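You operate a simulated robot arm through the tools that you are given. There is no shell and no other tool.

You are at the controls of a simulated robot arm. One attempt, no reset.

## Task
Open the mesh door, scrub the sensor window and bolt the door again.
Fine: the blue pad goes back. Where these are worked on the way, their far stop is far enough and under half their travel is too little: mesh door. What is to be rubbed or washed off counts as gone when no trace of it is left.

The check looks at the end state, three seconds after you hand in, the way a careful person would. Anything else that was tipped, shoved, dropped, spilled or broken makes it a failure.

## Robot
A 6-joint arm with a two-finger parallel gripper, fixed in place. Base frame: the origin is on the floor under the middle of its stand, x ahead of it, y to its left, z up. Lengths are in mm, angles in rad, forces in N, time in s.
With the tool pointing down near the work surface it reaches from about 320 to 860 mm from the base axis. Its first joint turns from -2.007 to 2.007 rad. Payload 3.43 kg.
Tool frame: the origin (TCP) lies between the finger pads and is the grasp point; the fingertips stand 34 mm ahead of it; z points along the fingers, y is the line along which they close. Largest opening 128 mm; finger width 24, thickness 12; the body of the gripper, 48 by 130 mm, starts 96 mm behind the TCP.
Orientation is that of the tool frame in the base frame, as a unit quaternion [x, y, z, w]. With the fingers straight down and closing along the base's y, the tool's x points along the base's -x, its y along +y and its z along -z.

## Interface
- The arm moves only by the tool play_rows. Its argument "commands" is a list of rows, each a list of 2 entries, a list of its own where there are three numbers: the shift along the base's x, y, z in units of 200 mm (1.0 is 200 mm), then the turn, a rotation vector about the base's x, y, z in units of 180 degrees (1.0 is 180 degrees). In form: [[[x, y, z], [wx, wy, wz]], ...]. A call has 1 to 20 rows; each row is the pose to reach, as a shift and turn from the pose commanded when the call began. "hand" is the closure in counts, from 0 (fully open) to 255 (shut), set as the call begins (left out, the last holds). A call with a number of a shift or a turn outside -1 to 1 is refused whole. Rows are played at 5 a second. More than 50 mm and 0.15 rad between two rows, or a gripper value outside its range, and nothing of the call is played. Where a pose cannot be reached the arm comes as near as it can. A force on the tool above 90 N (or 10 N above the force at the start of the call, whichever is more), or a blocked arm, ends the call early, and 0.2 s more pass. The fingers move at their own pace (about 108 mm/s each) and stop on an object; they squeeze with about 33 N. The grip force told is the motor's: it shows also when the fingers shut on nothing. Time passes only in rows, and 0.2 s behind the last, so rows that repeat a pose let the fingers close. The reply holds the time, the measured pose of the TCP, the force on the tool along the base axes, the opening and the grip force, in the units named above and with some noise, with the torque about the TCP (base axes, N m) and any sound that the robot's microphone picked up.
- Cameras (640 x 400 px; columns grow to the right, rows downward): "scene" is fixed at [43, 489.8, 1546.9]; the picture's right is [-0.76, -0.65, 0.00], its down [-0.20, 0.24, -0.95] and it looks along [0.61, -0.73, -0.31] (base axes); focal length 308 px, centre (320, 200). "wrist" rides on the gripper at [76, -11, -160] in the tool frame; the picture's right is [0.15, 0.99, 0.00], its down [-0.88, 0.13, -0.46] and it looks along [-0.45, 0.07, 0.89] (tool axes); focal length 234 px, centre (320, 200). There is no depth. A picture from a camera that has moved, and an enlarged one, comes with that camera's place and axes in the base frame and with its lens. The place of the scene camera against the robot may be out by one fixed shift of up to 18 mm in any direction.
- grab_frame(camera): a new picture of that camera. The clock stands still meanwhile.
- move_column(by): moves the trunk up (or, below 0, down) by that many mm; the arm rides with it, the base frame stays. It gives what a move gives, with no picture.
- enlarge(camera, box): a new picture of the part [left, top, right, bottom] of that camera's present view, enlarged. The clock stands still meanwhile.
- close_job(): hands the job in; it is judged then, once.

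Nothing tells you positions but the pictures and the camera data. Unless the task says otherwise, let go and move clear before handing in.

The tools are called after "Request:" as a command line: name --argument value ..., lists and objects as JSON in quotes. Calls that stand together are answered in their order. play_rows: Moves the arm, as the interface text tells. Its arguments: {"type":"object","properties":{"commands":{"type":"array","items":{"type":"array"}},"hand":{"type":"number"}},"required":["commands"]} The other tools are called the same way: move_column (by) moves the trunk up or down; grab_frame (camera) takes a picture; enlarge (camera, box) takes an enlarged picture of a part of a camera's view; close_job () hands the job in.

At the start:

```text
t: 0.0
eef_pos: [392.9, -21.6, 1395.6]
orientation: [0.0, 1.0, 0.0, 0.0]
force: [0.2, 0.0, 0.2]
wrist_torque: [0.01, 0.01, -0.01]
width: 128.2
grip_force: 0.0
trunk travel left (down, up): [-650.0, 140.0]
```

scene: 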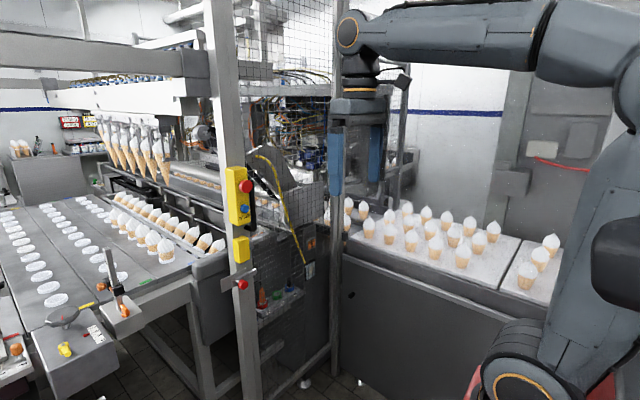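
wrist: 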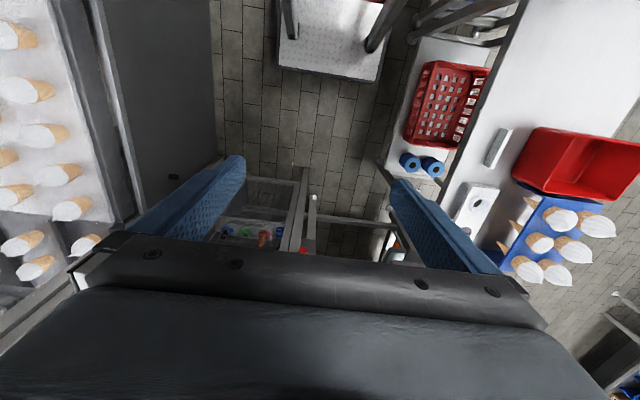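

I see a food line with a mesh door framed by a grey post that carries yellow boxes and a red-knobbed bolt. I don't yet know where the sensor window and blue pad are, so I'll look closer first.

Request:
enlarge --camera "scene" --box '[200, 120, 360, 220]'

Request:
enlarge --camera "scene" --box '[200, 220, 360, 320]'

Request:
enlarge --camera "scene" --box '[0, 250, 240, 400]'

Request:
enlarge --camera "wrist" --box '[200, 140, 420, 278]'

Request:
enlarge --camera "scene" --box '[190, 0, 350, 120]'

```text
4.00 times, centred on (280, 170) of scene
camera zoom: at [43.0, 489.8, 1546.9], right [-0.76, -0.65, 0.0], down [-0.2, 0.24, -0.95], along [0.61, -0.73, -0.31], focal length 1234 px, centre (480, 320)
```

zoom: 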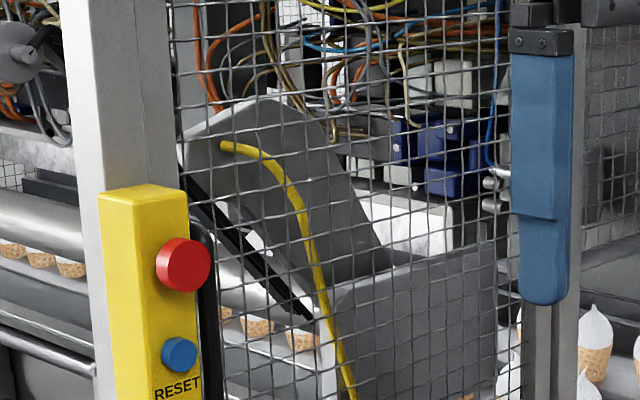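

```text
4.00 times, centred on (280, 270) of scene
camera zoom: at [43.0, 489.8, 1546.9], right [-0.76, -0.65, 0.0], down [-0.2, 0.24, -0.95], along [0.61, -0.73, -0.31], focal length 1234 px, centre (480, -80)
```

zoom: 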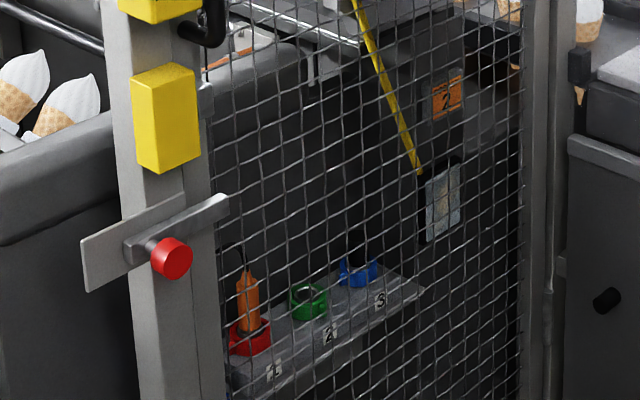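

```text
2.67 times, centred on (120, 325) of scene
camera zoom: at [43.0, 489.8, 1546.9], right [-0.76, -0.65, 0.0], down [-0.2, 0.24, -0.95], along [0.61, -0.73, -0.31], focal length 822 px, centre (853, -133)
```

zoom: 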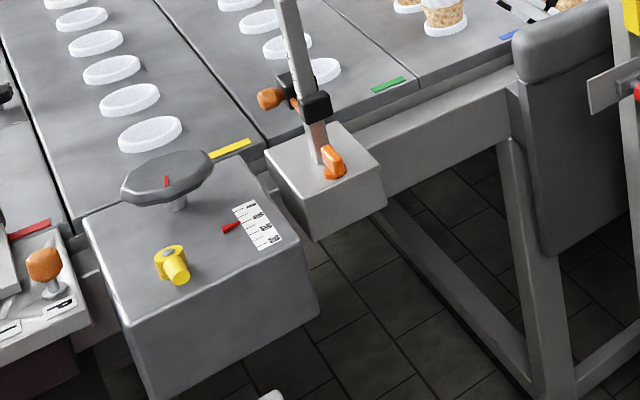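

```text
2.90 times, centred on (310, 209) of wrist
camera zoom: at [317.0, -33.1, 1555.6], right [-0.15, 0.99, 0.0], down [0.88, 0.13, 0.46], along [0.45, 0.07, -0.89], focal length 679 px, centre (349, 174)
```

zoom: 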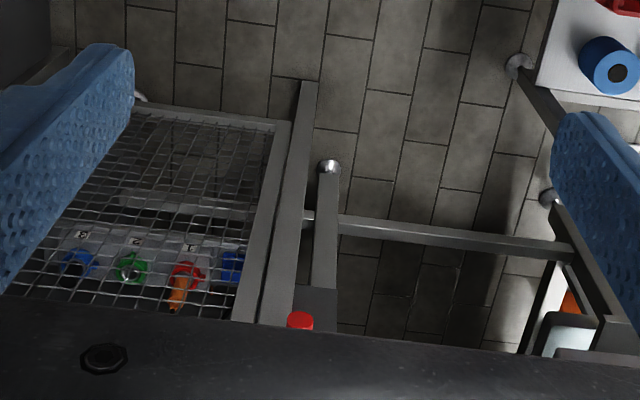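

```text
3.33 times, centred on (270, 60) of scene
camera zoom: at [43.0, 489.8, 1546.9], right [-0.76, -0.65, 0.0], down [-0.2, 0.24, -0.95], along [0.61, -0.73, -0.31], focal length 1028 px, centre (487, 667)
```

zoom: 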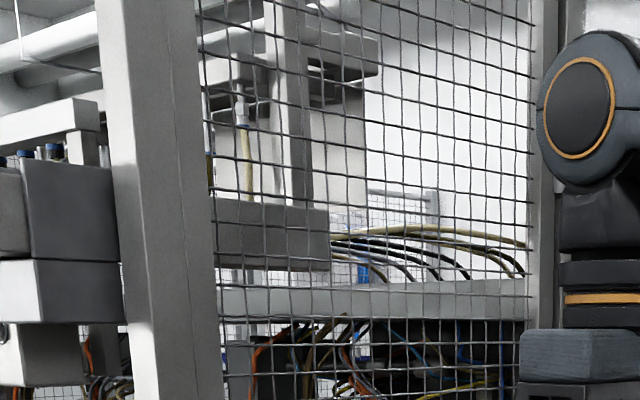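

The red bolt knob triangulates to about (796, -13, 973), with the door behind and beside it. I'm enlarging further to identify the pads, window, handle and hinge.

Request:
enlarge --camera "scene" --box '[230, 260, 326, 320]'

Request:
enlarge --camera "scene" --box '[280, 220, 344, 300]'

Request:
enlarge --camera "wrist" --box '[200, 190, 320, 265]'

Request:
enlarge --camera "scene" --box '[215, 160, 295, 310]'

Request:
enlarge --camera "scene" --box '[200, 300, 360, 400]'

```text
6.67 times, centred on (278, 290) of scene
camera zoom: at [43.0, 489.8, 1546.9], right [-0.76, -0.65, 0.0], down [-0.2, 0.24, -0.95], along [0.61, -0.73, -0.31], focal length 2056 px, centre (600, -400)
```

zoom: 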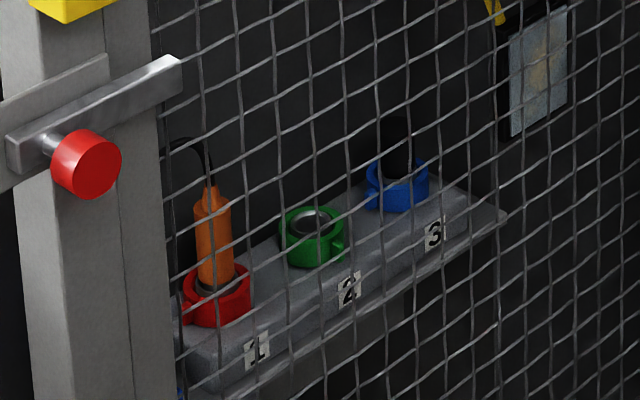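

```text
5.00 times, centred on (312, 260) of scene
camera zoom: at [43.0, 489.8, 1546.9], right [-0.76, -0.65, 0.0], down [-0.2, 0.24, -0.95], along [0.61, -0.73, -0.31], focal length 1542 px, centre (360, -100)
```

zoom: 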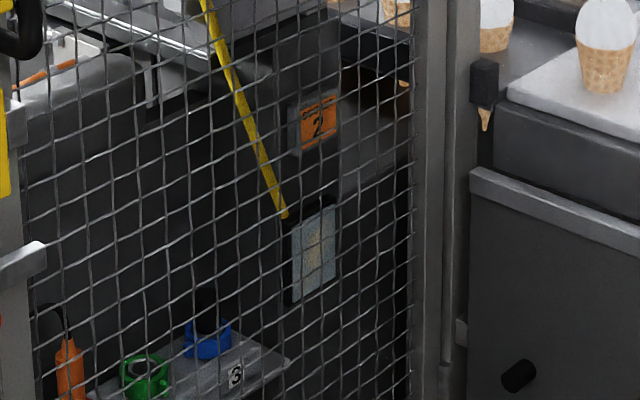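

```text
5.33 times, centred on (260, 228) of wrist
camera zoom: at [317.0, -33.1, 1555.6], right [-0.15, 0.99, 0.0], down [0.88, 0.13, 0.46], along [0.45, 0.07, -0.89], focal length 1249 px, centre (640, 53)
```

zoom: 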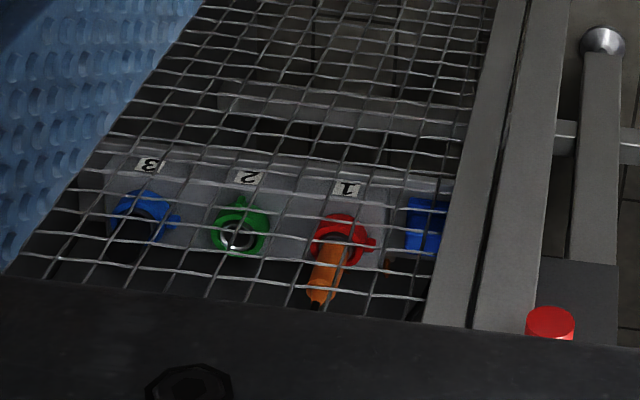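

```text
2.67 times, centred on (255, 235) of scene
camera zoom: at [43.0, 489.8, 1546.9], right [-0.76, -0.65, 0.0], down [-0.2, 0.24, -0.95], along [0.61, -0.73, -0.31], focal length 822 px, centre (493, 107)
```

zoom: 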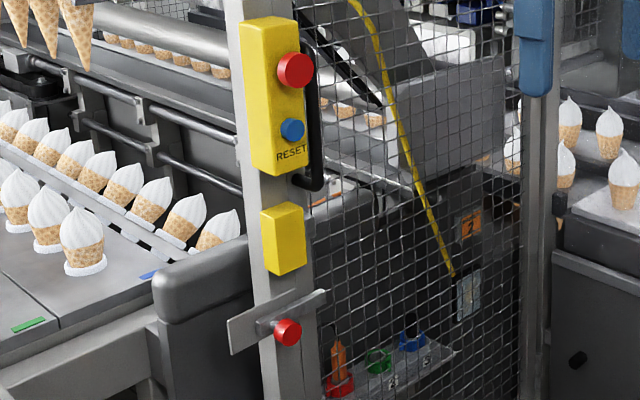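

```text
4.00 times, centred on (280, 350) of scene
camera zoom: at [43.0, 489.8, 1546.9], right [-0.76, -0.65, 0.0], down [-0.2, 0.24, -0.95], along [0.61, -0.73, -0.31], focal length 1234 px, centre (480, -400)
```

zoom: 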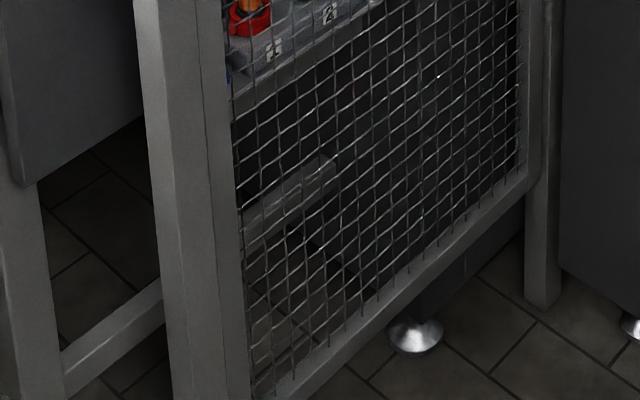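

The blue pad seems to be the blue block just left of holder 1 on the tray behind the door, and the dirty window hangs at the end of the yellow cable. I'll tilt the tool forward and move it towards the door so the wrist camera gets a close look.

Request:
play_rows --commands '[[[0.05, -0.06, -0.09], [0, -0.0417, 0]], [[0.1, -0.12, -0.18], [0, -0.0833, 0]], [[0.15, -0.18, -0.27], [0, -0.125, 0]], [[0.2, -0.24, -0.36], [0, -0.1667, 0]], [[0.25, -0.3, -0.45], [0, -0.2083, 0]], [[0.3, -0.36, -0.54], [0, -0.25, 0]], [[0.35, -0.42, -0.63], [0, -0.2917, 0]], [[0.4, -0.5, -0.72], [0, -0.3333, 0]], [[0.4, -0.5, -0.72], [0, -0.3333, 0]]]' --hand 0

Request:
grab_frame --camera "wrist"

Request:
grab_frame --camera "scene"

```text
t: 2.0
eef_pos: [505.7, -142.3, 1234.5]
orientation: [0.0, 0.866, 0.0, 0.5]
force: [-0.2, -0.5, 0.1]
wrist_torque: [-0.01, 0.01, 0.02]
width: 128.0
grip_force: 0.0
out of reach, approached as far as the arm can: row 2, 3, 4, 5, 6, 7, 8, 9
trunk travel left (down, up): [-650.0, 140.0]
```

```text
taken
camera wrist: at [330.4, -153.3, 1249.1], right [-0.07, 0.99, -0.13], down [0.05, 0.13, 0.99], along [1.0, 0.07, -0.06], focal length 234 px, centre (320, 200)
```

wrist: 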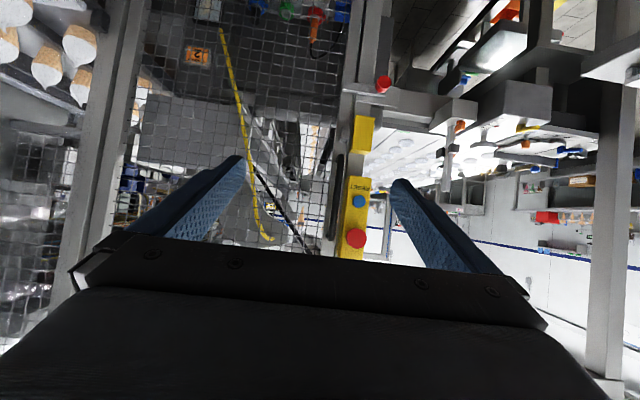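

```text
taken
```

scene: 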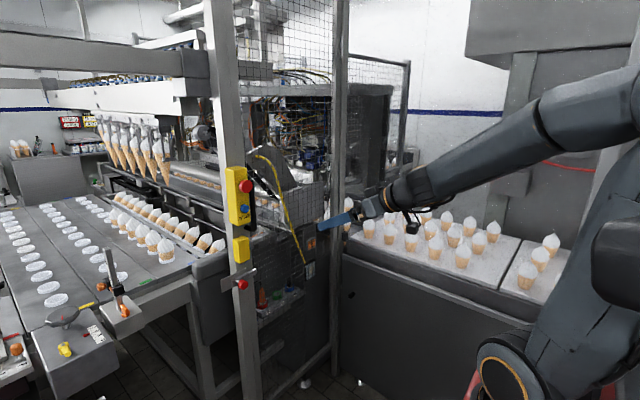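

The wrist view is upside down. The hinge post is on the left, and the knob, yellow boxes and handle sit around y ≈ 0 to -60. I'll lower the trunk to see the bolt, pad and window.

Request:
move_column --by -200

Request:
grab_frame --camera "wrist"

Request:
enlarge --camera "wrist" --box '[120, 0, 440, 200]'

```text
t: 4.2
eef_pos: [560.2, -142.9, 1033.3]
orientation: [0.0, 0.866, 0.0, 0.5]
force: [-0.5, -0.5, 0.2]
wrist_torque: [0.04, 0.01, -0.02]
width: 127.7
grip_force: 0.1
trunk travel left (down, up): [-450.0, 340.0]
```

```text
taken
camera wrist: at [384.8, -153.9, 1047.4], right [-0.07, 0.99, -0.13], down [0.05, 0.13, 0.99], along [1.0, 0.07, -0.05], focal length 234 px, centre (320, 200)
```

wrist: 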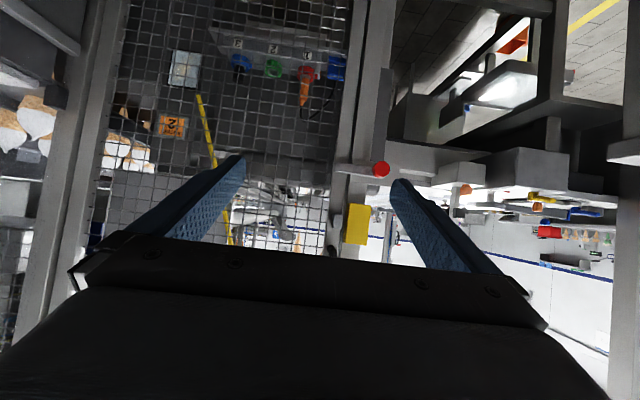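

```text
2.00 times, centred on (280, 100) of wrist
camera zoom: at [384.8, -153.9, 1047.4], right [-0.07, 0.99, -0.13], down [0.05, 0.13, 0.99], along [1.0, 0.07, -0.05], focal length 468 px, centre (400, 400)
```

zoom: 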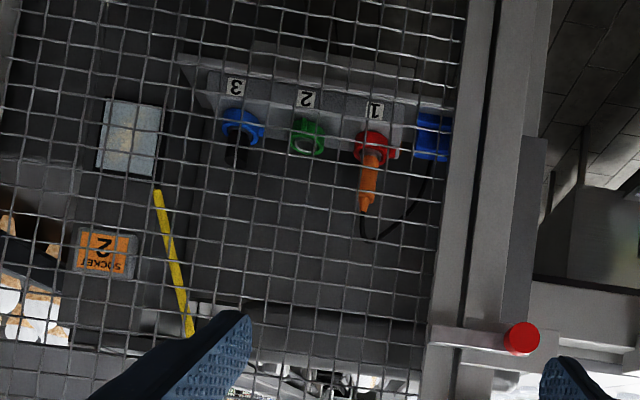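

The blue pad block hangs near the left end of the tray, the window is roughly at (939, -467, 758) and the knob near (817, -15, 952). I'll check with a null row what the arm takes as its commanded pose.

Request:
play_rows --commands '[[[0, 0, 0], [0, 0, 0]], [[0, 0, 0], [0, 0, 0]]]'

Request:
enlarge --camera "wrist" --box '[320, 120, 440, 195]'

Request:
enlarge --camera "wrist" --box '[270, 20, 380, 90]'

Request:
enlarge --camera "wrist" --box '[130, 20, 250, 150]'

```text
t: 4.8
eef_pos: [560.4, -142.6, 1033.7]
orientation: [0.0, 0.866, 0.0, 0.5]
force: [-0.7, -0.1, 0.2]
wrist_torque: [-0.02, 0.02, -0.01]
width: 127.9
grip_force: 0.1
trunk travel left (down, up): [-450.0, 340.0]
```

```text
5.33 times, centred on (380, 158) of wrist
camera zoom: at [384.8, -153.9, 1047.4], right [-0.07, 0.99, -0.13], down [0.05, 0.13, 0.99], along [1.0, 0.07, -0.05], focal length 1249 px, centre (0, 427)
```

zoom: 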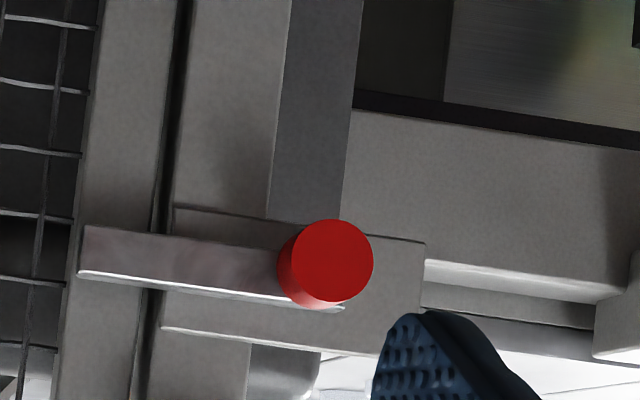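

```text
5.71 times, centred on (325, 55) of wrist
camera zoom: at [384.8, -153.9, 1047.4], right [-0.07, 0.99, -0.13], down [0.05, 0.13, 0.99], along [1.0, 0.07, -0.05], focal length 1338 px, centre (291, 1029)
```

zoom: 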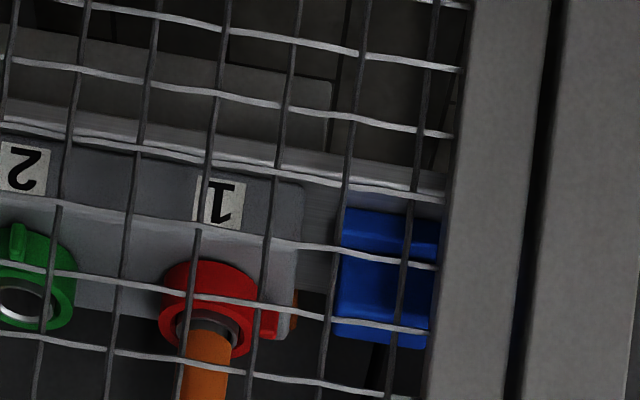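

```text
3.08 times, centred on (190, 85) of wrist
camera zoom: at [384.8, -153.9, 1047.4], right [-0.07, 0.99, -0.13], down [0.05, 0.13, 0.99], along [1.0, 0.07, -0.05], focal length 720 px, centre (720, 554)
```

zoom: 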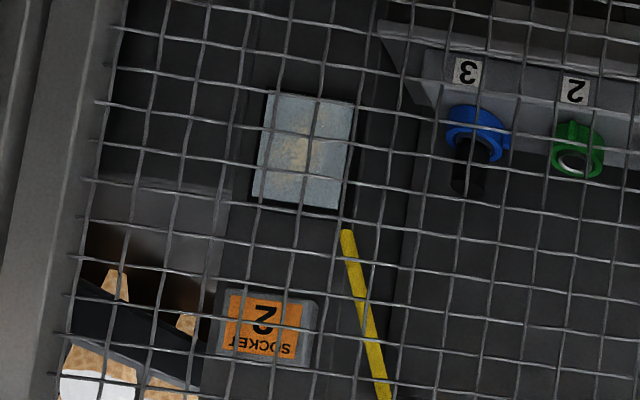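

The bolt is a bar with a red knob; its right end overlaps the door stile, so it should slide left (+y) along its plate. I'll bring the tool level in front of the knob.

Request:
play_rows --commands '[[[0.08, 0.08, -0.05], [0, -0.0208, 0]], [[0.16, 0.16, -0.1], [0, -0.0417, 0]], [[0.24, 0.24, -0.15], [0, -0.0625, 0]], [[0.32, 0.32, -0.2], [0, -0.0833, 0]], [[0.4, 0.4, -0.25], [0, -0.1042, 0]], [[0.48, 0.48, -0.3], [0, -0.125, 0]], [[0.54, 0.56, -0.36], [0, -0.1458, 0]], [[0.6, 0.638, -0.41], [0, -0.1667, 0]], [[0.6, 0.638, -0.41], [0, -0.1667, 0]]]' --hand 100

Request:
grab_frame --camera "wrist"

Request:
enlarge --camera "scene" --box '[200, 220, 360, 320]'

```text
t: 6.8
eef_pos: [677.4, -65.6, 967.5]
orientation: [-0.008, 0.709, 0.02, 0.704]
force: [-0.6, 0.3, -0.1]
wrist_torque: [-0.01, -0.01, 0.0]
width: 77.8
grip_force: 0.0
out of reach, approached as far as the arm can: row 6, 7, 8, 9
trunk travel left (down, up): [-450.0, 340.0]
```

```text
taken
camera wrist: at [517.3, -80.2, 891.5], right [-0.04, 0.99, -0.13], down [-0.45, 0.1, 0.89], along [0.89, 0.09, 0.45], focal length 234 px, centre (320, 200)
```

wrist: 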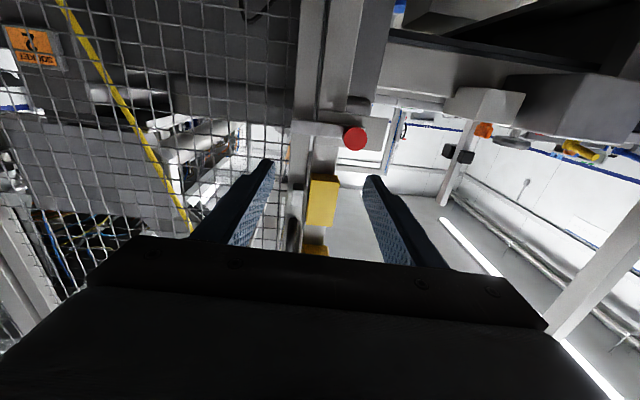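

```text
4.00 times, centred on (280, 270) of scene
camera zoom: at [43.0, 489.8, 1546.9], right [-0.76, -0.65, 0.0], down [-0.2, 0.24, -0.95], along [0.61, -0.73, -0.31], focal length 1234 px, centre (480, -80)
```

zoom: 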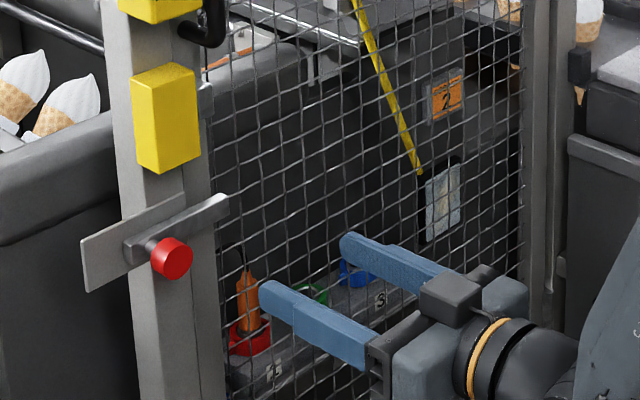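

The arm stopped short near y = -66, possibly from a wrist limit, but the knob is clearly visible ahead of it. I'll test small sideways steps to find what limits it.

Request:
play_rows --commands '[[[0, 0.05, 0], [0, 0, 0]], [[0, 0.1, 0], [0, 0, 0]], [[0, 0.15, 0], [0, 0, 0]], [[0, 0.15, 0], [0, 0, 0]]]'

```text
t: 7.8
eef_pos: [677.0, -64.8, 966.6]
orientation: [-0.006, 0.71, 0.02, 0.704]
force: [-0.2, -0.2, -0.1]
wrist_torque: [0.03, 0.0, 0.03]
width: 77.8
grip_force: 0.0
out of reach, approached as far as the arm can: row 1, 2, 3, 4
trunk travel left (down, up): [-450.0, 340.0]
```

I'm checking the arm's configuration in the scene view.

Request:
grab_frame --camera "scene"

Request:
enlarge --camera "scene" --box '[320, 100, 640, 300]'

```text
taken
```

scene: 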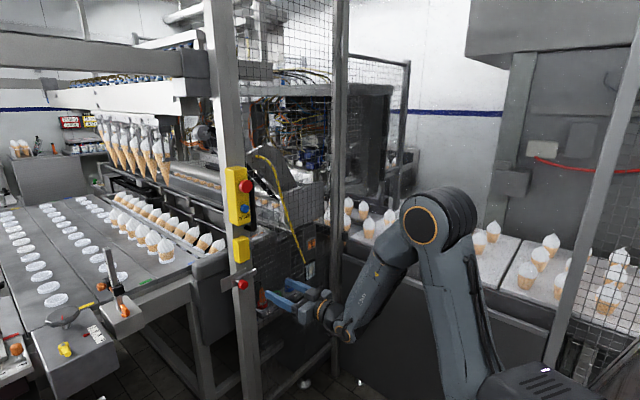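

```text
2.00 times, centred on (480, 200) of scene
camera zoom: at [43.0, 489.8, 1546.9], right [-0.76, -0.65, 0.0], down [-0.2, 0.24, -0.95], along [0.61, -0.73, -0.31], focal length 617 px, centre (0, 200)
```

zoom: 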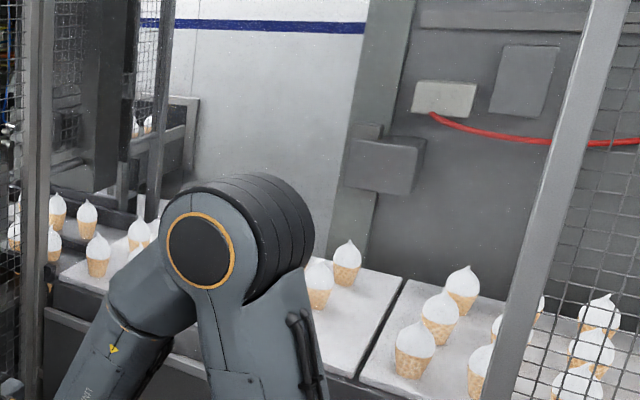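

The forearm is steep and the wrist is bent up hard, which may be what limits the reach. I'll lower the trunk so the forearm is flatter, then try again.

Request:
move_column --by -200

Request:
play_rows --commands '[[[0, 0, 0.2], [0, 0, 0]], [[0, 0, 0.4], [0, 0, 0]], [[0, 0, 0.6], [0, 0, 0]], [[0, 0, 0.8], [0, 0, 0]], [[0, 0.1, 0.9], [0, 0, 0]], [[0, 0.2, 0.9], [0, 0, 0]], [[0, 0.2, 0.9], [0, 0, 0]]]'

```text
t: 9.9
eef_pos: [732.8, -64.8, 766.9]
orientation: [-0.006, 0.71, 0.019, 0.704]
force: [0.3, 0.0, 0.0]
wrist_torque: [-0.04, -0.03, -0.05]
width: 77.7
grip_force: 0.3
trunk travel left (down, up): [-250.0, 540.0]
```

```text
t: 11.5
eef_pos: [732.9, -27.3, 947.8]
orientation: [-0.01, 0.711, 0.024, 0.703]
force: [0.3, 0.2, 0.3]
wrist_torque: [0.01, -0.02, 0.04]
width: 77.9
grip_force: 0.0
trunk travel left (down, up): [-250.0, 540.0]
```

Lowering the trunk worked; the trunk also shifts the arm about +55 mm in x for every 200 mm down. I'll straighten the small yaw error and look at the knob.

Request:
play_rows --commands '[[[0, 0.05, 0], [-0.0064, -0.0035, -0.0153]], [[0, 0.05, 0], [-0.0064, -0.0035, -0.0153]]]'

Request:
grab_frame --camera "wrist"

Request:
enlarge --camera "scene" --box '[200, 230, 320, 305]'

```text
t: 12.1
eef_pos: [732.0, -26.4, 946.5]
orientation: [-0.009, 0.711, 0.022, 0.703]
force: [0.6, -0.3, 0.4]
wrist_torque: [0.0, -0.02, -0.04]
width: 77.7
grip_force: 0.2
out of reach, approached as far as the arm can: row 1, 2
trunk travel left (down, up): [-250.0, 540.0]
```

```text
taken
camera wrist: at [572.8, -44.1, 872.8], right [-0.05, 0.99, -0.13], down [-0.45, 0.09, 0.89], along [0.89, 0.1, 0.44], focal length 234 px, centre (320, 200)
```

wrist: 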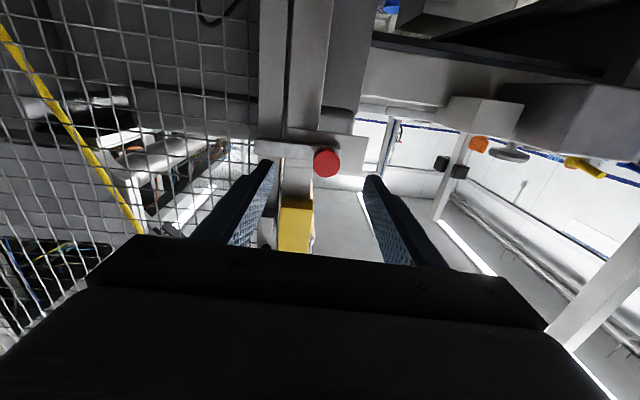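

```text
5.33 times, centred on (260, 268) of scene
camera zoom: at [43.0, 489.8, 1546.9], right [-0.76, -0.65, 0.0], down [-0.2, 0.24, -0.95], along [0.61, -0.73, -0.31], focal length 1645 px, centre (640, -160)
```

zoom: 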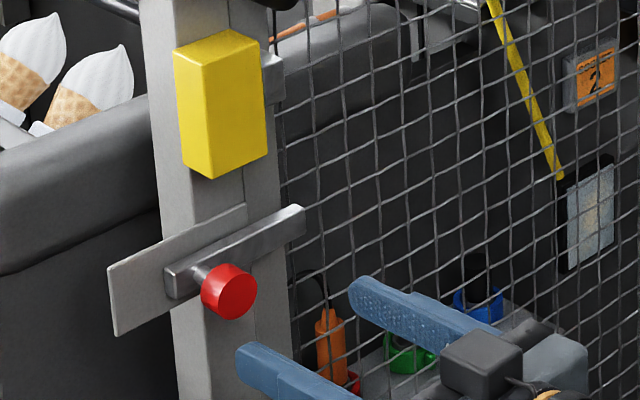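

A forearm-roll limit is blocking straight-ahead poses near y = 0, because the wrist flipped on the way in. I'll back off, tilt the tool down and re-enter with the tool in the arm's plane.

Request:
play_rows --commands '[[[-0.07, -0.05, 0.02], [0, 0.035, 0]], [[-0.14, -0.1, 0.04], [0, 0.07, 0]], [[-0.21, -0.15, 0.06], [0, 0.105, 0]], [[-0.28, -0.2, 0.08], [0, 0.14, 0]], [[-0.35, -0.25, 0.1], [0, 0.175, 0]], [[-0.42, -0.3, 0.12], [0, 0.21, 0]], [[-0.49, -0.35, 0.14], [0, 0.245, 0]], [[-0.56, -0.4, 0.16], [0, 0.28, 0]], [[-0.63, -0.45, 0.18], [0, 0.315, 0]], [[-0.7, -0.5, 0.2], [0, 0.35, 0]], [[-0.77, -0.55, 0.2], [0, 0.385, 0]], [[-0.8, -0.6, 0.2], [0, 0.42, 0]], [[-0.8, -0.6, 0.2], [0, 0.455, 0]], [[-0.8, -0.6, 0.2], [0, 0.49, 0]], [[-0.8, -0.6, 0.2], [0, 0.49, 0]]]'

```text
t: 15.3
eef_pos: [572.2, -147.5, 988.4]
orientation: [0.01, 1.0, 0.023, 0.01]
force: [-0.2, -0.4, 0.2]
wrist_torque: [0.04, -0.01, 0.0]
width: 77.8
grip_force: 0.0
out of reach, approached as far as the arm can: row 3, 4, 5, 6, 7
trunk travel left (down, up): [-250.0, 540.0]
```

The tool is down again. Now I square it up and centre it on y = 0.

Request:
play_rows --commands '[[[0, 0.15, 0], [-0.003, 0.0013, 0.0013]], [[0, 0.3, 0], [-0.006, 0.0026, 0.0026]], [[0, 0.45, 0], [-0.009, 0.0039, 0.0039]], [[0, 0.6, 0], [-0.012, 0.005, 0.005]], [[0, 0.7375, 0], [-0.0146, 0.0064, 0.0064]], [[0, 0.7375, 0], [-0.0146, 0.0064, 0.0064]], [[0, 0.7375, 0], [-0.0146, 0.0064, 0.0064]]]'

```text
t: 16.9
eef_pos: [571.3, 0.3, 988.8]
orientation: [0.0, 1.0, 0.0, 0.001]
force: [0.1, -0.5, 0.2]
wrist_torque: [0.03, 0.0, -0.01]
width: 77.8
grip_force: 0.0
trunk travel left (down, up): [-250.0, 540.0]
```

Orientation is exact and y is 0. I'll pitch up in the arm's plane to the horizontal, in front of the knob.

Request:
play_rows --commands '[[[0.04, 0, -0.01], [0, -0.0417, 0]], [[0.08, 0, -0.02], [0, -0.0833, 0]], [[0.12, 0, -0.03], [0, -0.125, 0]], [[0.16, 0, -0.04], [0, -0.1667, 0]], [[0.2, 0, -0.05], [0, -0.2083, 0]], [[0.24, 0, -0.06], [0, -0.25, 0]], [[0.28, 0, -0.08], [0, -0.2917, 0]], [[0.32, 0, -0.1], [0, -0.3333, 0]], [[0.36, 0, -0.12], [0, -0.375, 0]], [[0.4, 0, -0.14], [0, -0.4167, 0]], [[0.45, 0, -0.16], [0, -0.4583, 0]], [[0.5, 0, -0.18], [0, -0.5, 0]], [[0.5, 0, -0.18], [0, -0.5, 0]]]'

Request:
play_rows --commands '[[[0, 0.1, 0], [0, 0, 0]], [[0, 0.2, 0], [0, 0, 0]], [[0, 0.2, 0], [0, 0, 0]], [[0, 0.1, 0], [0, 0, 0]], [[0, -0.08, 0], [0, 0, 0]], [[0, -0.08, 0], [0, 0, 0]]]'

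Request:
grab_frame --camera "wrist"

```text
t: 19.7
eef_pos: [681.3, 1.9, 946.5]
orientation: [-0.002, 0.705, -0.001, 0.709]
force: [0.3, -0.1, 0.2]
wrist_torque: [0.01, 0.0, 0.02]
width: 77.7
grip_force: 0.0
out of reach, approached as far as the arm can: row 5, 6, 7, 8, 9, 10, 11, 12, 13
trunk travel left (down, up): [-250.0, 540.0]
```

```text
t: 21.1
eef_pos: [680.1, -13.8, 946.6]
orientation: [-0.002, 0.706, -0.001, 0.708]
force: [-0.6, -0.2, 0.0]
wrist_torque: [0.0, 0.01, 0.01]
width: 77.8
grip_force: 0.1
trunk travel left (down, up): [-250.0, 540.0]
```

```text
taken
camera wrist: at [521.6, -24.7, 870.2], right [0.0, 0.99, -0.15], down [-0.46, 0.13, 0.88], along [0.89, 0.07, 0.45], focal length 234 px, centre (320, 200)
```

wrist: 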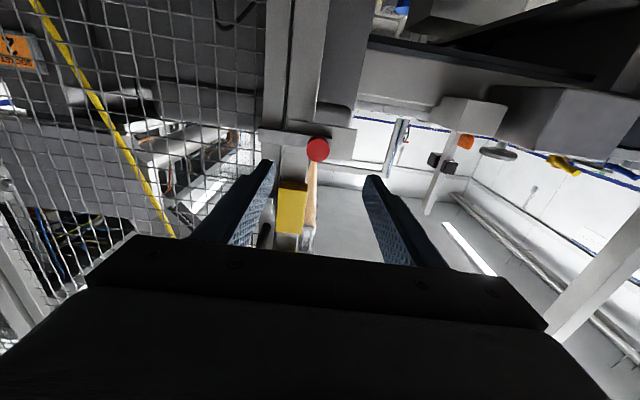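

The wrist is now free on both sides of y = 0, with the knob straight ahead near (817, -14, 950). I'll close in on it with the fingers open on either side.

Request:
play_rows --commands '[[[0.15, 0, 0.01], [0, 0, 0]], [[0.3, 0, 0.015], [0, 0, 0]], [[0.45, 0, 0.015], [0, 0, 0]], [[0.45, 0, 0.015], [0, 0, 0]]]' --hand 120

Request:
grab_frame --camera "wrist"

Request:
enlarge --camera "scene" --box '[200, 230, 320, 305]'

```text
t: 22.1
eef_pos: [772.1, -15.0, 948.4]
orientation: [-0.001, 0.707, -0.001, 0.708]
force: [-0.3, 0.7, -0.7]
wrist_torque: [0.04, 0.0, 0.0]
width: 67.6
grip_force: 0.0
trunk travel left (down, up): [-250.0, 540.0]
```

```text
taken
camera wrist: at [613.7, -26.2, 873.8], right [0.0, 0.99, -0.15], down [-0.46, 0.13, 0.88], along [0.89, 0.07, 0.45], focal length 234 px, centre (320, 200)
```

wrist: 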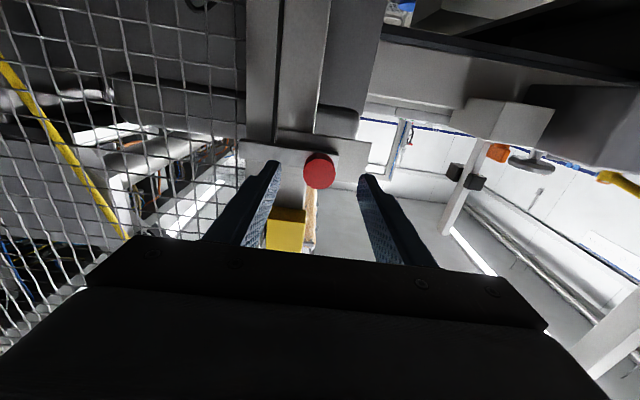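

```text
5.33 times, centred on (260, 268) of scene
camera zoom: at [43.0, 489.8, 1546.9], right [-0.76, -0.65, 0.0], down [-0.2, 0.24, -0.95], along [0.61, -0.73, -0.31], focal length 1645 px, centre (640, -160)
```

zoom: 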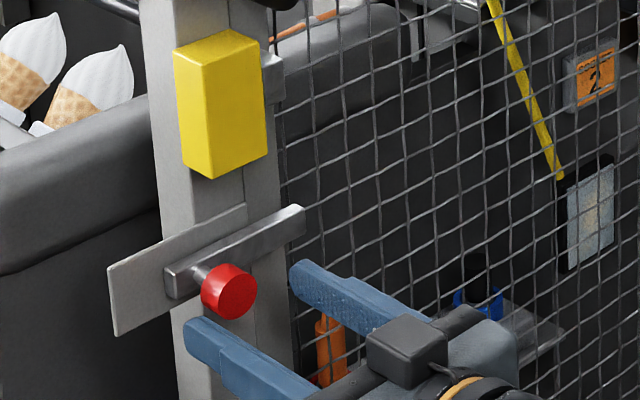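

The knob face refines to about (825, -14, 950). I'll move in 30 mm more and grip it.

Request:
play_rows --commands '[[[0.08, 0, 0.01], [0, 0, 0]], [[0.15, 0, 0.01], [0, 0, 0]], [[0.15, 0, 0.01], [0, 0, 0]]]'

Request:
enlarge --camera "wrist" --box '[240, 100, 400, 260]'

Request:
enlarge --camera "scene" --box '[200, 230, 320, 305]'

```text
t: 22.9
eef_pos: [801.9, -15.9, 951.1]
orientation: [-0.001, 0.707, -0.001, 0.707]
force: [0.8, 0.4, 0.8]
wrist_torque: [0.0, -0.02, 0.04]
width: 67.9
grip_force: 0.1
trunk travel left (down, up): [-250.0, 540.0]
```

```text
2.50 times, centred on (320, 180) of wrist
camera zoom: at [642.8, -26.7, 875.4], right [0.0, 0.99, -0.15], down [-0.46, 0.13, 0.88], along [0.89, 0.07, 0.45], focal length 585 px, centre (320, 250)
```

zoom: 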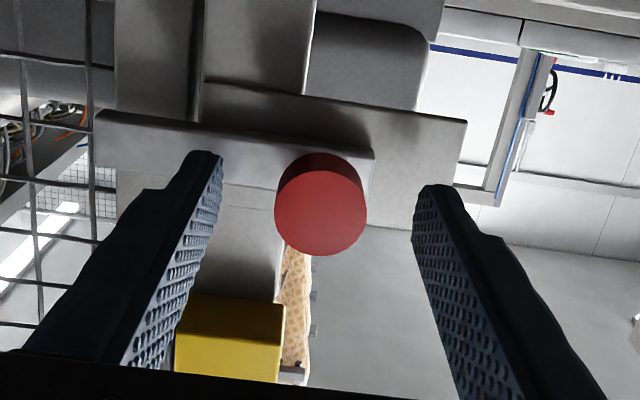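

```text
5.33 times, centred on (260, 268) of scene
camera zoom: at [43.0, 489.8, 1546.9], right [-0.76, -0.65, 0.0], down [-0.2, 0.24, -0.95], along [0.61, -0.73, -0.31], focal length 1645 px, centre (640, -160)
```

zoom: 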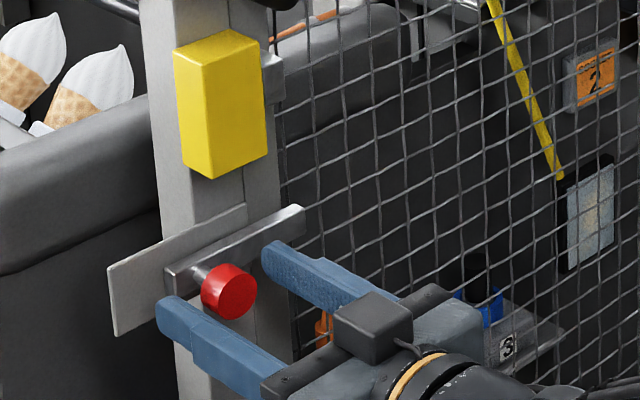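

The fingers straddle the knob with the tips just past its face. Closing on it.

Request:
play_rows --commands '[[[0.02, 0.005, 0], [0, 0, 0]], [[0.02, 0.005, 0], [0, 0, 0]], [[0.02, 0.005, 0], [0, 0, 0]], [[0.02, 0.005, 0], [0, 0, 0]]]' --hand 200

```text
t: 23.9
eef_pos: [803.5, -13.2, 950.1]
orientation: [-0.002, 0.707, 0.0, 0.707]
force: [-9.2, 0.5, -1.8]
wrist_torque: [0.01, 0.01, -0.02]
width: 29.0
grip_force: 45.4
trunk travel left (down, up): [-250.0, 540.0]
```

I have the knob, 29 mm across. Now I slide the bolt toward +y.

Request:
play_rows --commands '[[[0.01, 0.05, 0], [0, 0, 0]], [[0.005, 0.1, 0], [0, 0, 0]], [[0.005, 0.15, 0], [0, 0, 0]], [[0.005, 0.15, 0], [0, 0, 0]]]'

Request:
enlarge --camera "scene" --box '[200, 230, 320, 305]'

```text
t: 24.9
eef_pos: [806.8, 16.8, 951.4]
orientation: [-0.002, 0.707, 0.0, 0.707]
force: [-22.4, -0.4, -3.7]
wrist_torque: [0.02, 0.32, -0.09]
width: 28.9
grip_force: 45.0
trunk travel left (down, up): [-250.0, 540.0]
```

```text
5.33 times, centred on (260, 268) of scene
camera zoom: at [43.0, 489.8, 1546.9], right [-0.76, -0.65, 0.0], down [-0.2, 0.24, -0.95], along [0.61, -0.73, -0.31], focal length 1645 px, centre (640, -160)
```

zoom: 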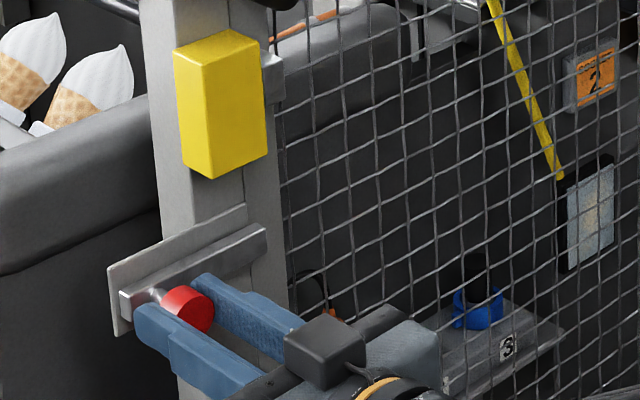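

The bolt is sliding. I'll ease off the forward push and carry on toward its far stop.

Request:
play_rows --commands '[[[-0.02, 0.04, 0], [0, 0, 0]], [[-0.02, 0.08, 0], [0, 0, 0]], [[-0.02, 0.12, 0], [0, 0, 0]], [[-0.02, 0.15, 0], [0, 0, 0]], [[-0.02, 0.15, 0], [0, 0, 0]]]'

Request:
enlarge --camera "scene" --box '[200, 230, 320, 305]'

```text
t: 26.1
eef_pos: [802.7, 31.5, 951.8]
orientation: [0.008, 0.708, -0.002, 0.707]
force: [4.4, -85.0, -8.0]
wrist_torque: [-0.02, -0.96, -1.32]
width: 29.2
grip_force: 44.8
trunk travel left (down, up): [-250.0, 540.0]
```

```text
5.33 times, centred on (260, 268) of scene
camera zoom: at [43.0, 489.8, 1546.9], right [-0.76, -0.65, 0.0], down [-0.2, 0.24, -0.95], along [0.61, -0.73, -0.31], focal length 1645 px, centre (640, -160)
```

zoom: 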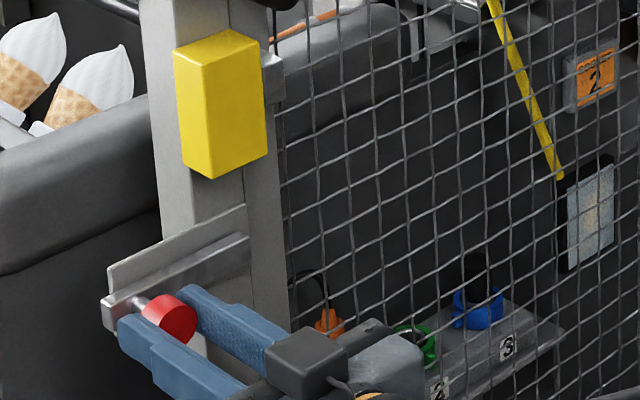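

The bolt has reached its far stop after about 45 mm of travel. I'll relax the force, let go, and back off to see that it stays put.

Request:
play_rows --commands '[[[-0.01, -0.07, 0], [0, 0, 0]], [[-0.01, -0.08, 0], [0, 0, 0]]]'

Request:
play_rows --commands '[[[0, 0, 0], [0, 0, 0]], [[0, 0, 0], [0, 0, 0]], [[-0.15, 0, 0], [0, 0, 0]], [[-0.35, 0, 0], [0, 0, 0]], [[-0.55, 0, 0], [0, 0, 0]], [[-0.55, 0, 0], [0, 0, 0]]]' --hand 110

Request:
enlarge --camera "scene" --box '[200, 160, 320, 305]'

Request:
grab_frame --camera "wrist"

```text
t: 26.7
eef_pos: [800.9, 27.4, 951.2]
orientation: [0.001, 0.707, 0.001, 0.708]
force: [28.9, -51.6, 3.5]
wrist_torque: [-0.14, -0.13, -0.85]
width: 29.1
grip_force: 44.8
trunk travel left (down, up): [-250.0, 540.0]
```

```text
t: 28.1
eef_pos: [688.0, 30.2, 951.3]
orientation: [-0.001, 0.707, -0.001, 0.707]
force: [0.4, -0.6, -0.8]
wrist_torque: [-0.03, -0.01, 0.03]
width: 73.1
grip_force: 0.1
trunk travel left (down, up): [-250.0, 540.0]
```

```text
2.76 times, centred on (260, 232) of scene
camera zoom: at [43.0, 489.8, 1546.9], right [-0.76, -0.65, 0.0], down [-0.2, 0.24, -0.95], along [0.61, -0.73, -0.31], focal length 851 px, centre (486, 110)
```

zoom: 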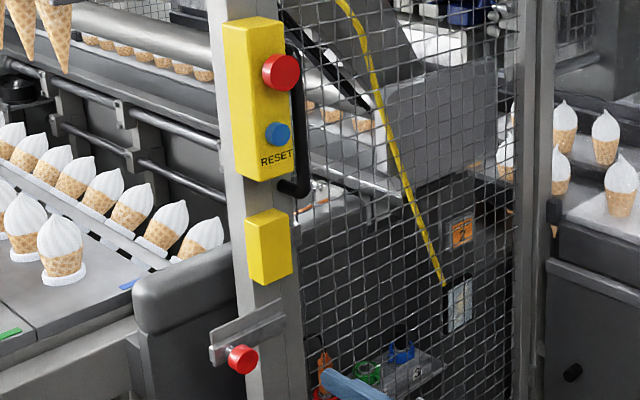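

```text
taken
camera wrist: at [530.1, 18.6, 875.8], right [0.0, 0.99, -0.15], down [-0.46, 0.13, 0.88], along [0.89, 0.07, 0.45], focal length 234 px, centre (320, 200)
```

wrist: 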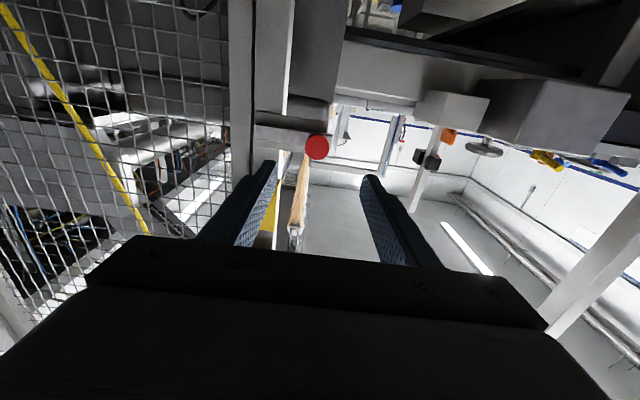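

The bolt stayed open. I'm checking that its end clears the door stile and locating the handle.

Request:
enlarge --camera "scene" --box '[220, 255, 284, 295]'

Request:
enlarge --camera "scene" --box '[215, 160, 285, 240]'

```text
10.00 times, centred on (252, 275) of scene
camera zoom: at [43.0, 489.8, 1546.9], right [-0.76, -0.65, 0.0], down [-0.2, 0.24, -0.95], along [0.61, -0.73, -0.31], focal length 3084 px, centre (1000, -550)
```

zoom: 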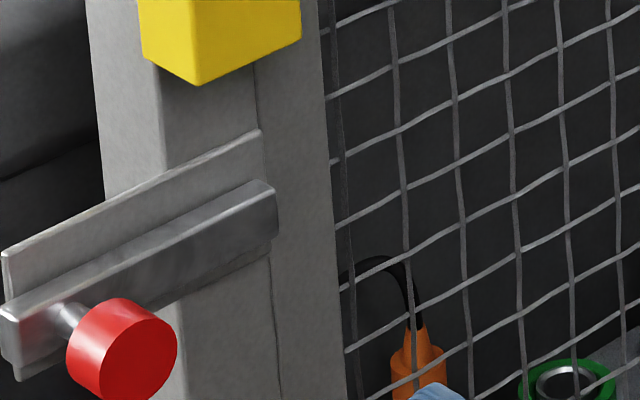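

```text
5.00 times, centred on (250, 200) of scene
camera zoom: at [43.0, 489.8, 1546.9], right [-0.76, -0.65, 0.0], down [-0.2, 0.24, -0.95], along [0.61, -0.73, -0.31], focal length 1542 px, centre (670, 200)
```

zoom: 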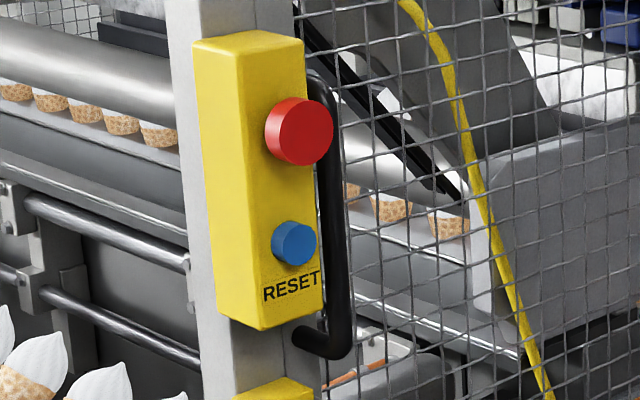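

The bolt end is flush with its plate and the seam, so the door is free. I'll raise the trunk to bring the gripper level with the handle.

Request:
move_column --by 270

Request:
grab_frame --camera "wrist"

Request:
enlarge --camera "wrist" --box '[220, 40, 420, 240]'

```text
t: 30.9
eef_pos: [689.4, 32.0, 1221.4]
orientation: [-0.001, 0.707, -0.001, 0.707]
force: [0.1, -1.5, -0.1]
wrist_torque: [0.0, 0.0, -0.02]
width: 72.6
grip_force: 0.0
trunk travel left (down, up): [-520.0, 270.0]
```

```text
taken
camera wrist: at [530.4, 19.2, 1144.9], right [0.0, 0.99, -0.15], down [-0.46, 0.13, 0.88], along [0.89, 0.07, 0.45], focal length 234 px, centre (320, 200)
```

wrist: 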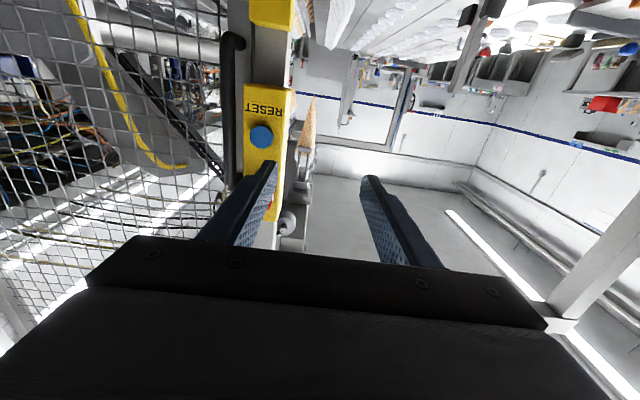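

```text
2.00 times, centred on (320, 140) of wrist
camera zoom: at [530.4, 19.2, 1144.9], right [0.0, 0.99, -0.15], down [-0.46, 0.13, 0.88], along [0.89, 0.07, 0.45], focal length 468 px, centre (320, 320)
```

zoom: 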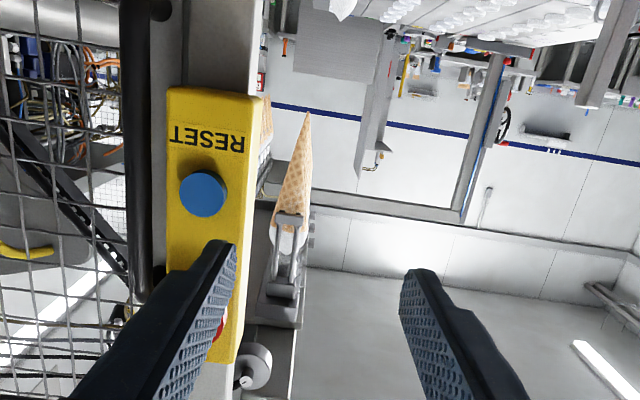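

The handle is the black bar just right of the yellow RESET box. I'll shift to y ≈ -80 for a second bearing on it.

Request:
play_rows --commands '[[[0, -0.2, 0], [0, 0, 0]], [[0, -0.4, 0], [0, 0, 0]], [[0, -0.55, 0], [0, 0, 0]], [[0, -0.55, 0], [0, 0, 0]]]'

Request:
grab_frame --camera "wrist"

Request:
enlarge --camera "wrist" --box '[220, 0, 420, 250]'

Request:
enlarge --camera "scene" --box '[215, 160, 315, 240]'

```text
t: 31.9
eef_pos: [688.3, -79.3, 1220.7]
orientation: [-0.001, 0.707, -0.001, 0.708]
force: [-0.2, -0.2, -0.5]
wrist_torque: [-0.01, -0.01, -0.02]
width: 72.9
grip_force: 0.0
trunk travel left (down, up): [-520.0, 270.0]
```

```text
taken
camera wrist: at [530.2, -90.6, 1145.1], right [0.0, 0.99, -0.15], down [-0.46, 0.13, 0.88], along [0.89, 0.07, 0.45], focal length 234 px, centre (320, 200)
```

wrist: 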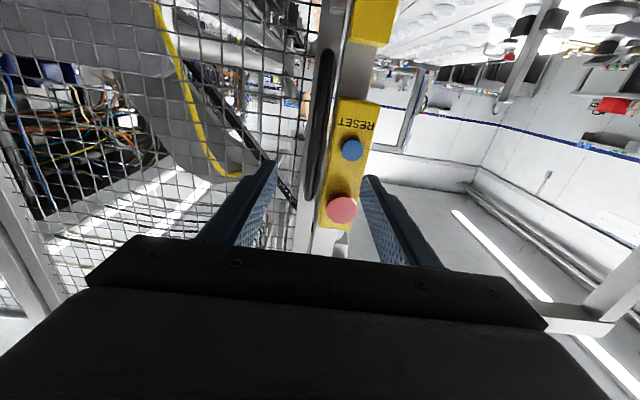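

```text
1.60 times, centred on (320, 125) of wrist
camera zoom: at [530.2, -90.6, 1145.1], right [0.0, 0.99, -0.15], down [-0.46, 0.13, 0.88], along [0.89, 0.07, 0.45], focal length 375 px, centre (320, 320)
```

zoom: 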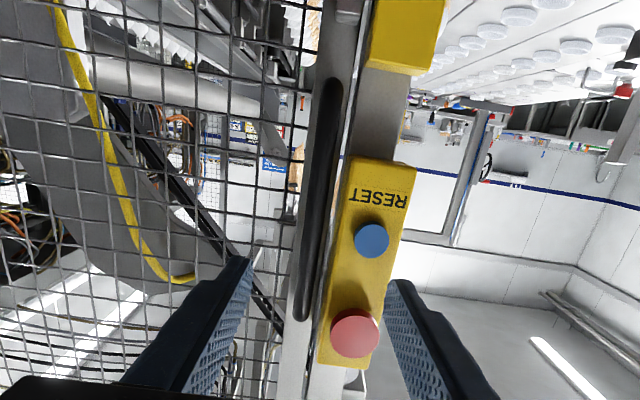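

```text
5.00 times, centred on (265, 200) of scene
camera zoom: at [43.0, 489.8, 1546.9], right [-0.76, -0.65, 0.0], down [-0.2, 0.24, -0.95], along [0.61, -0.73, -0.31], focal length 1542 px, centre (595, 200)
```

zoom: 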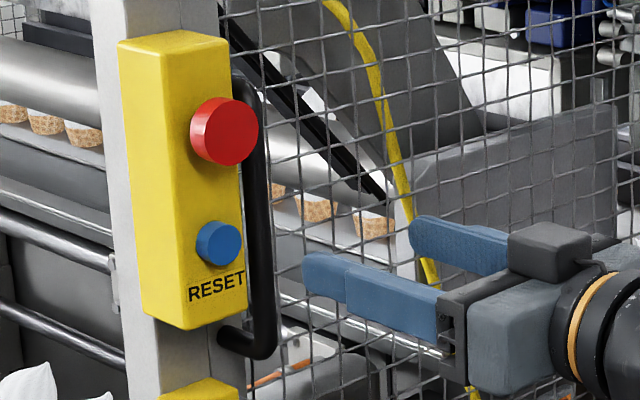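

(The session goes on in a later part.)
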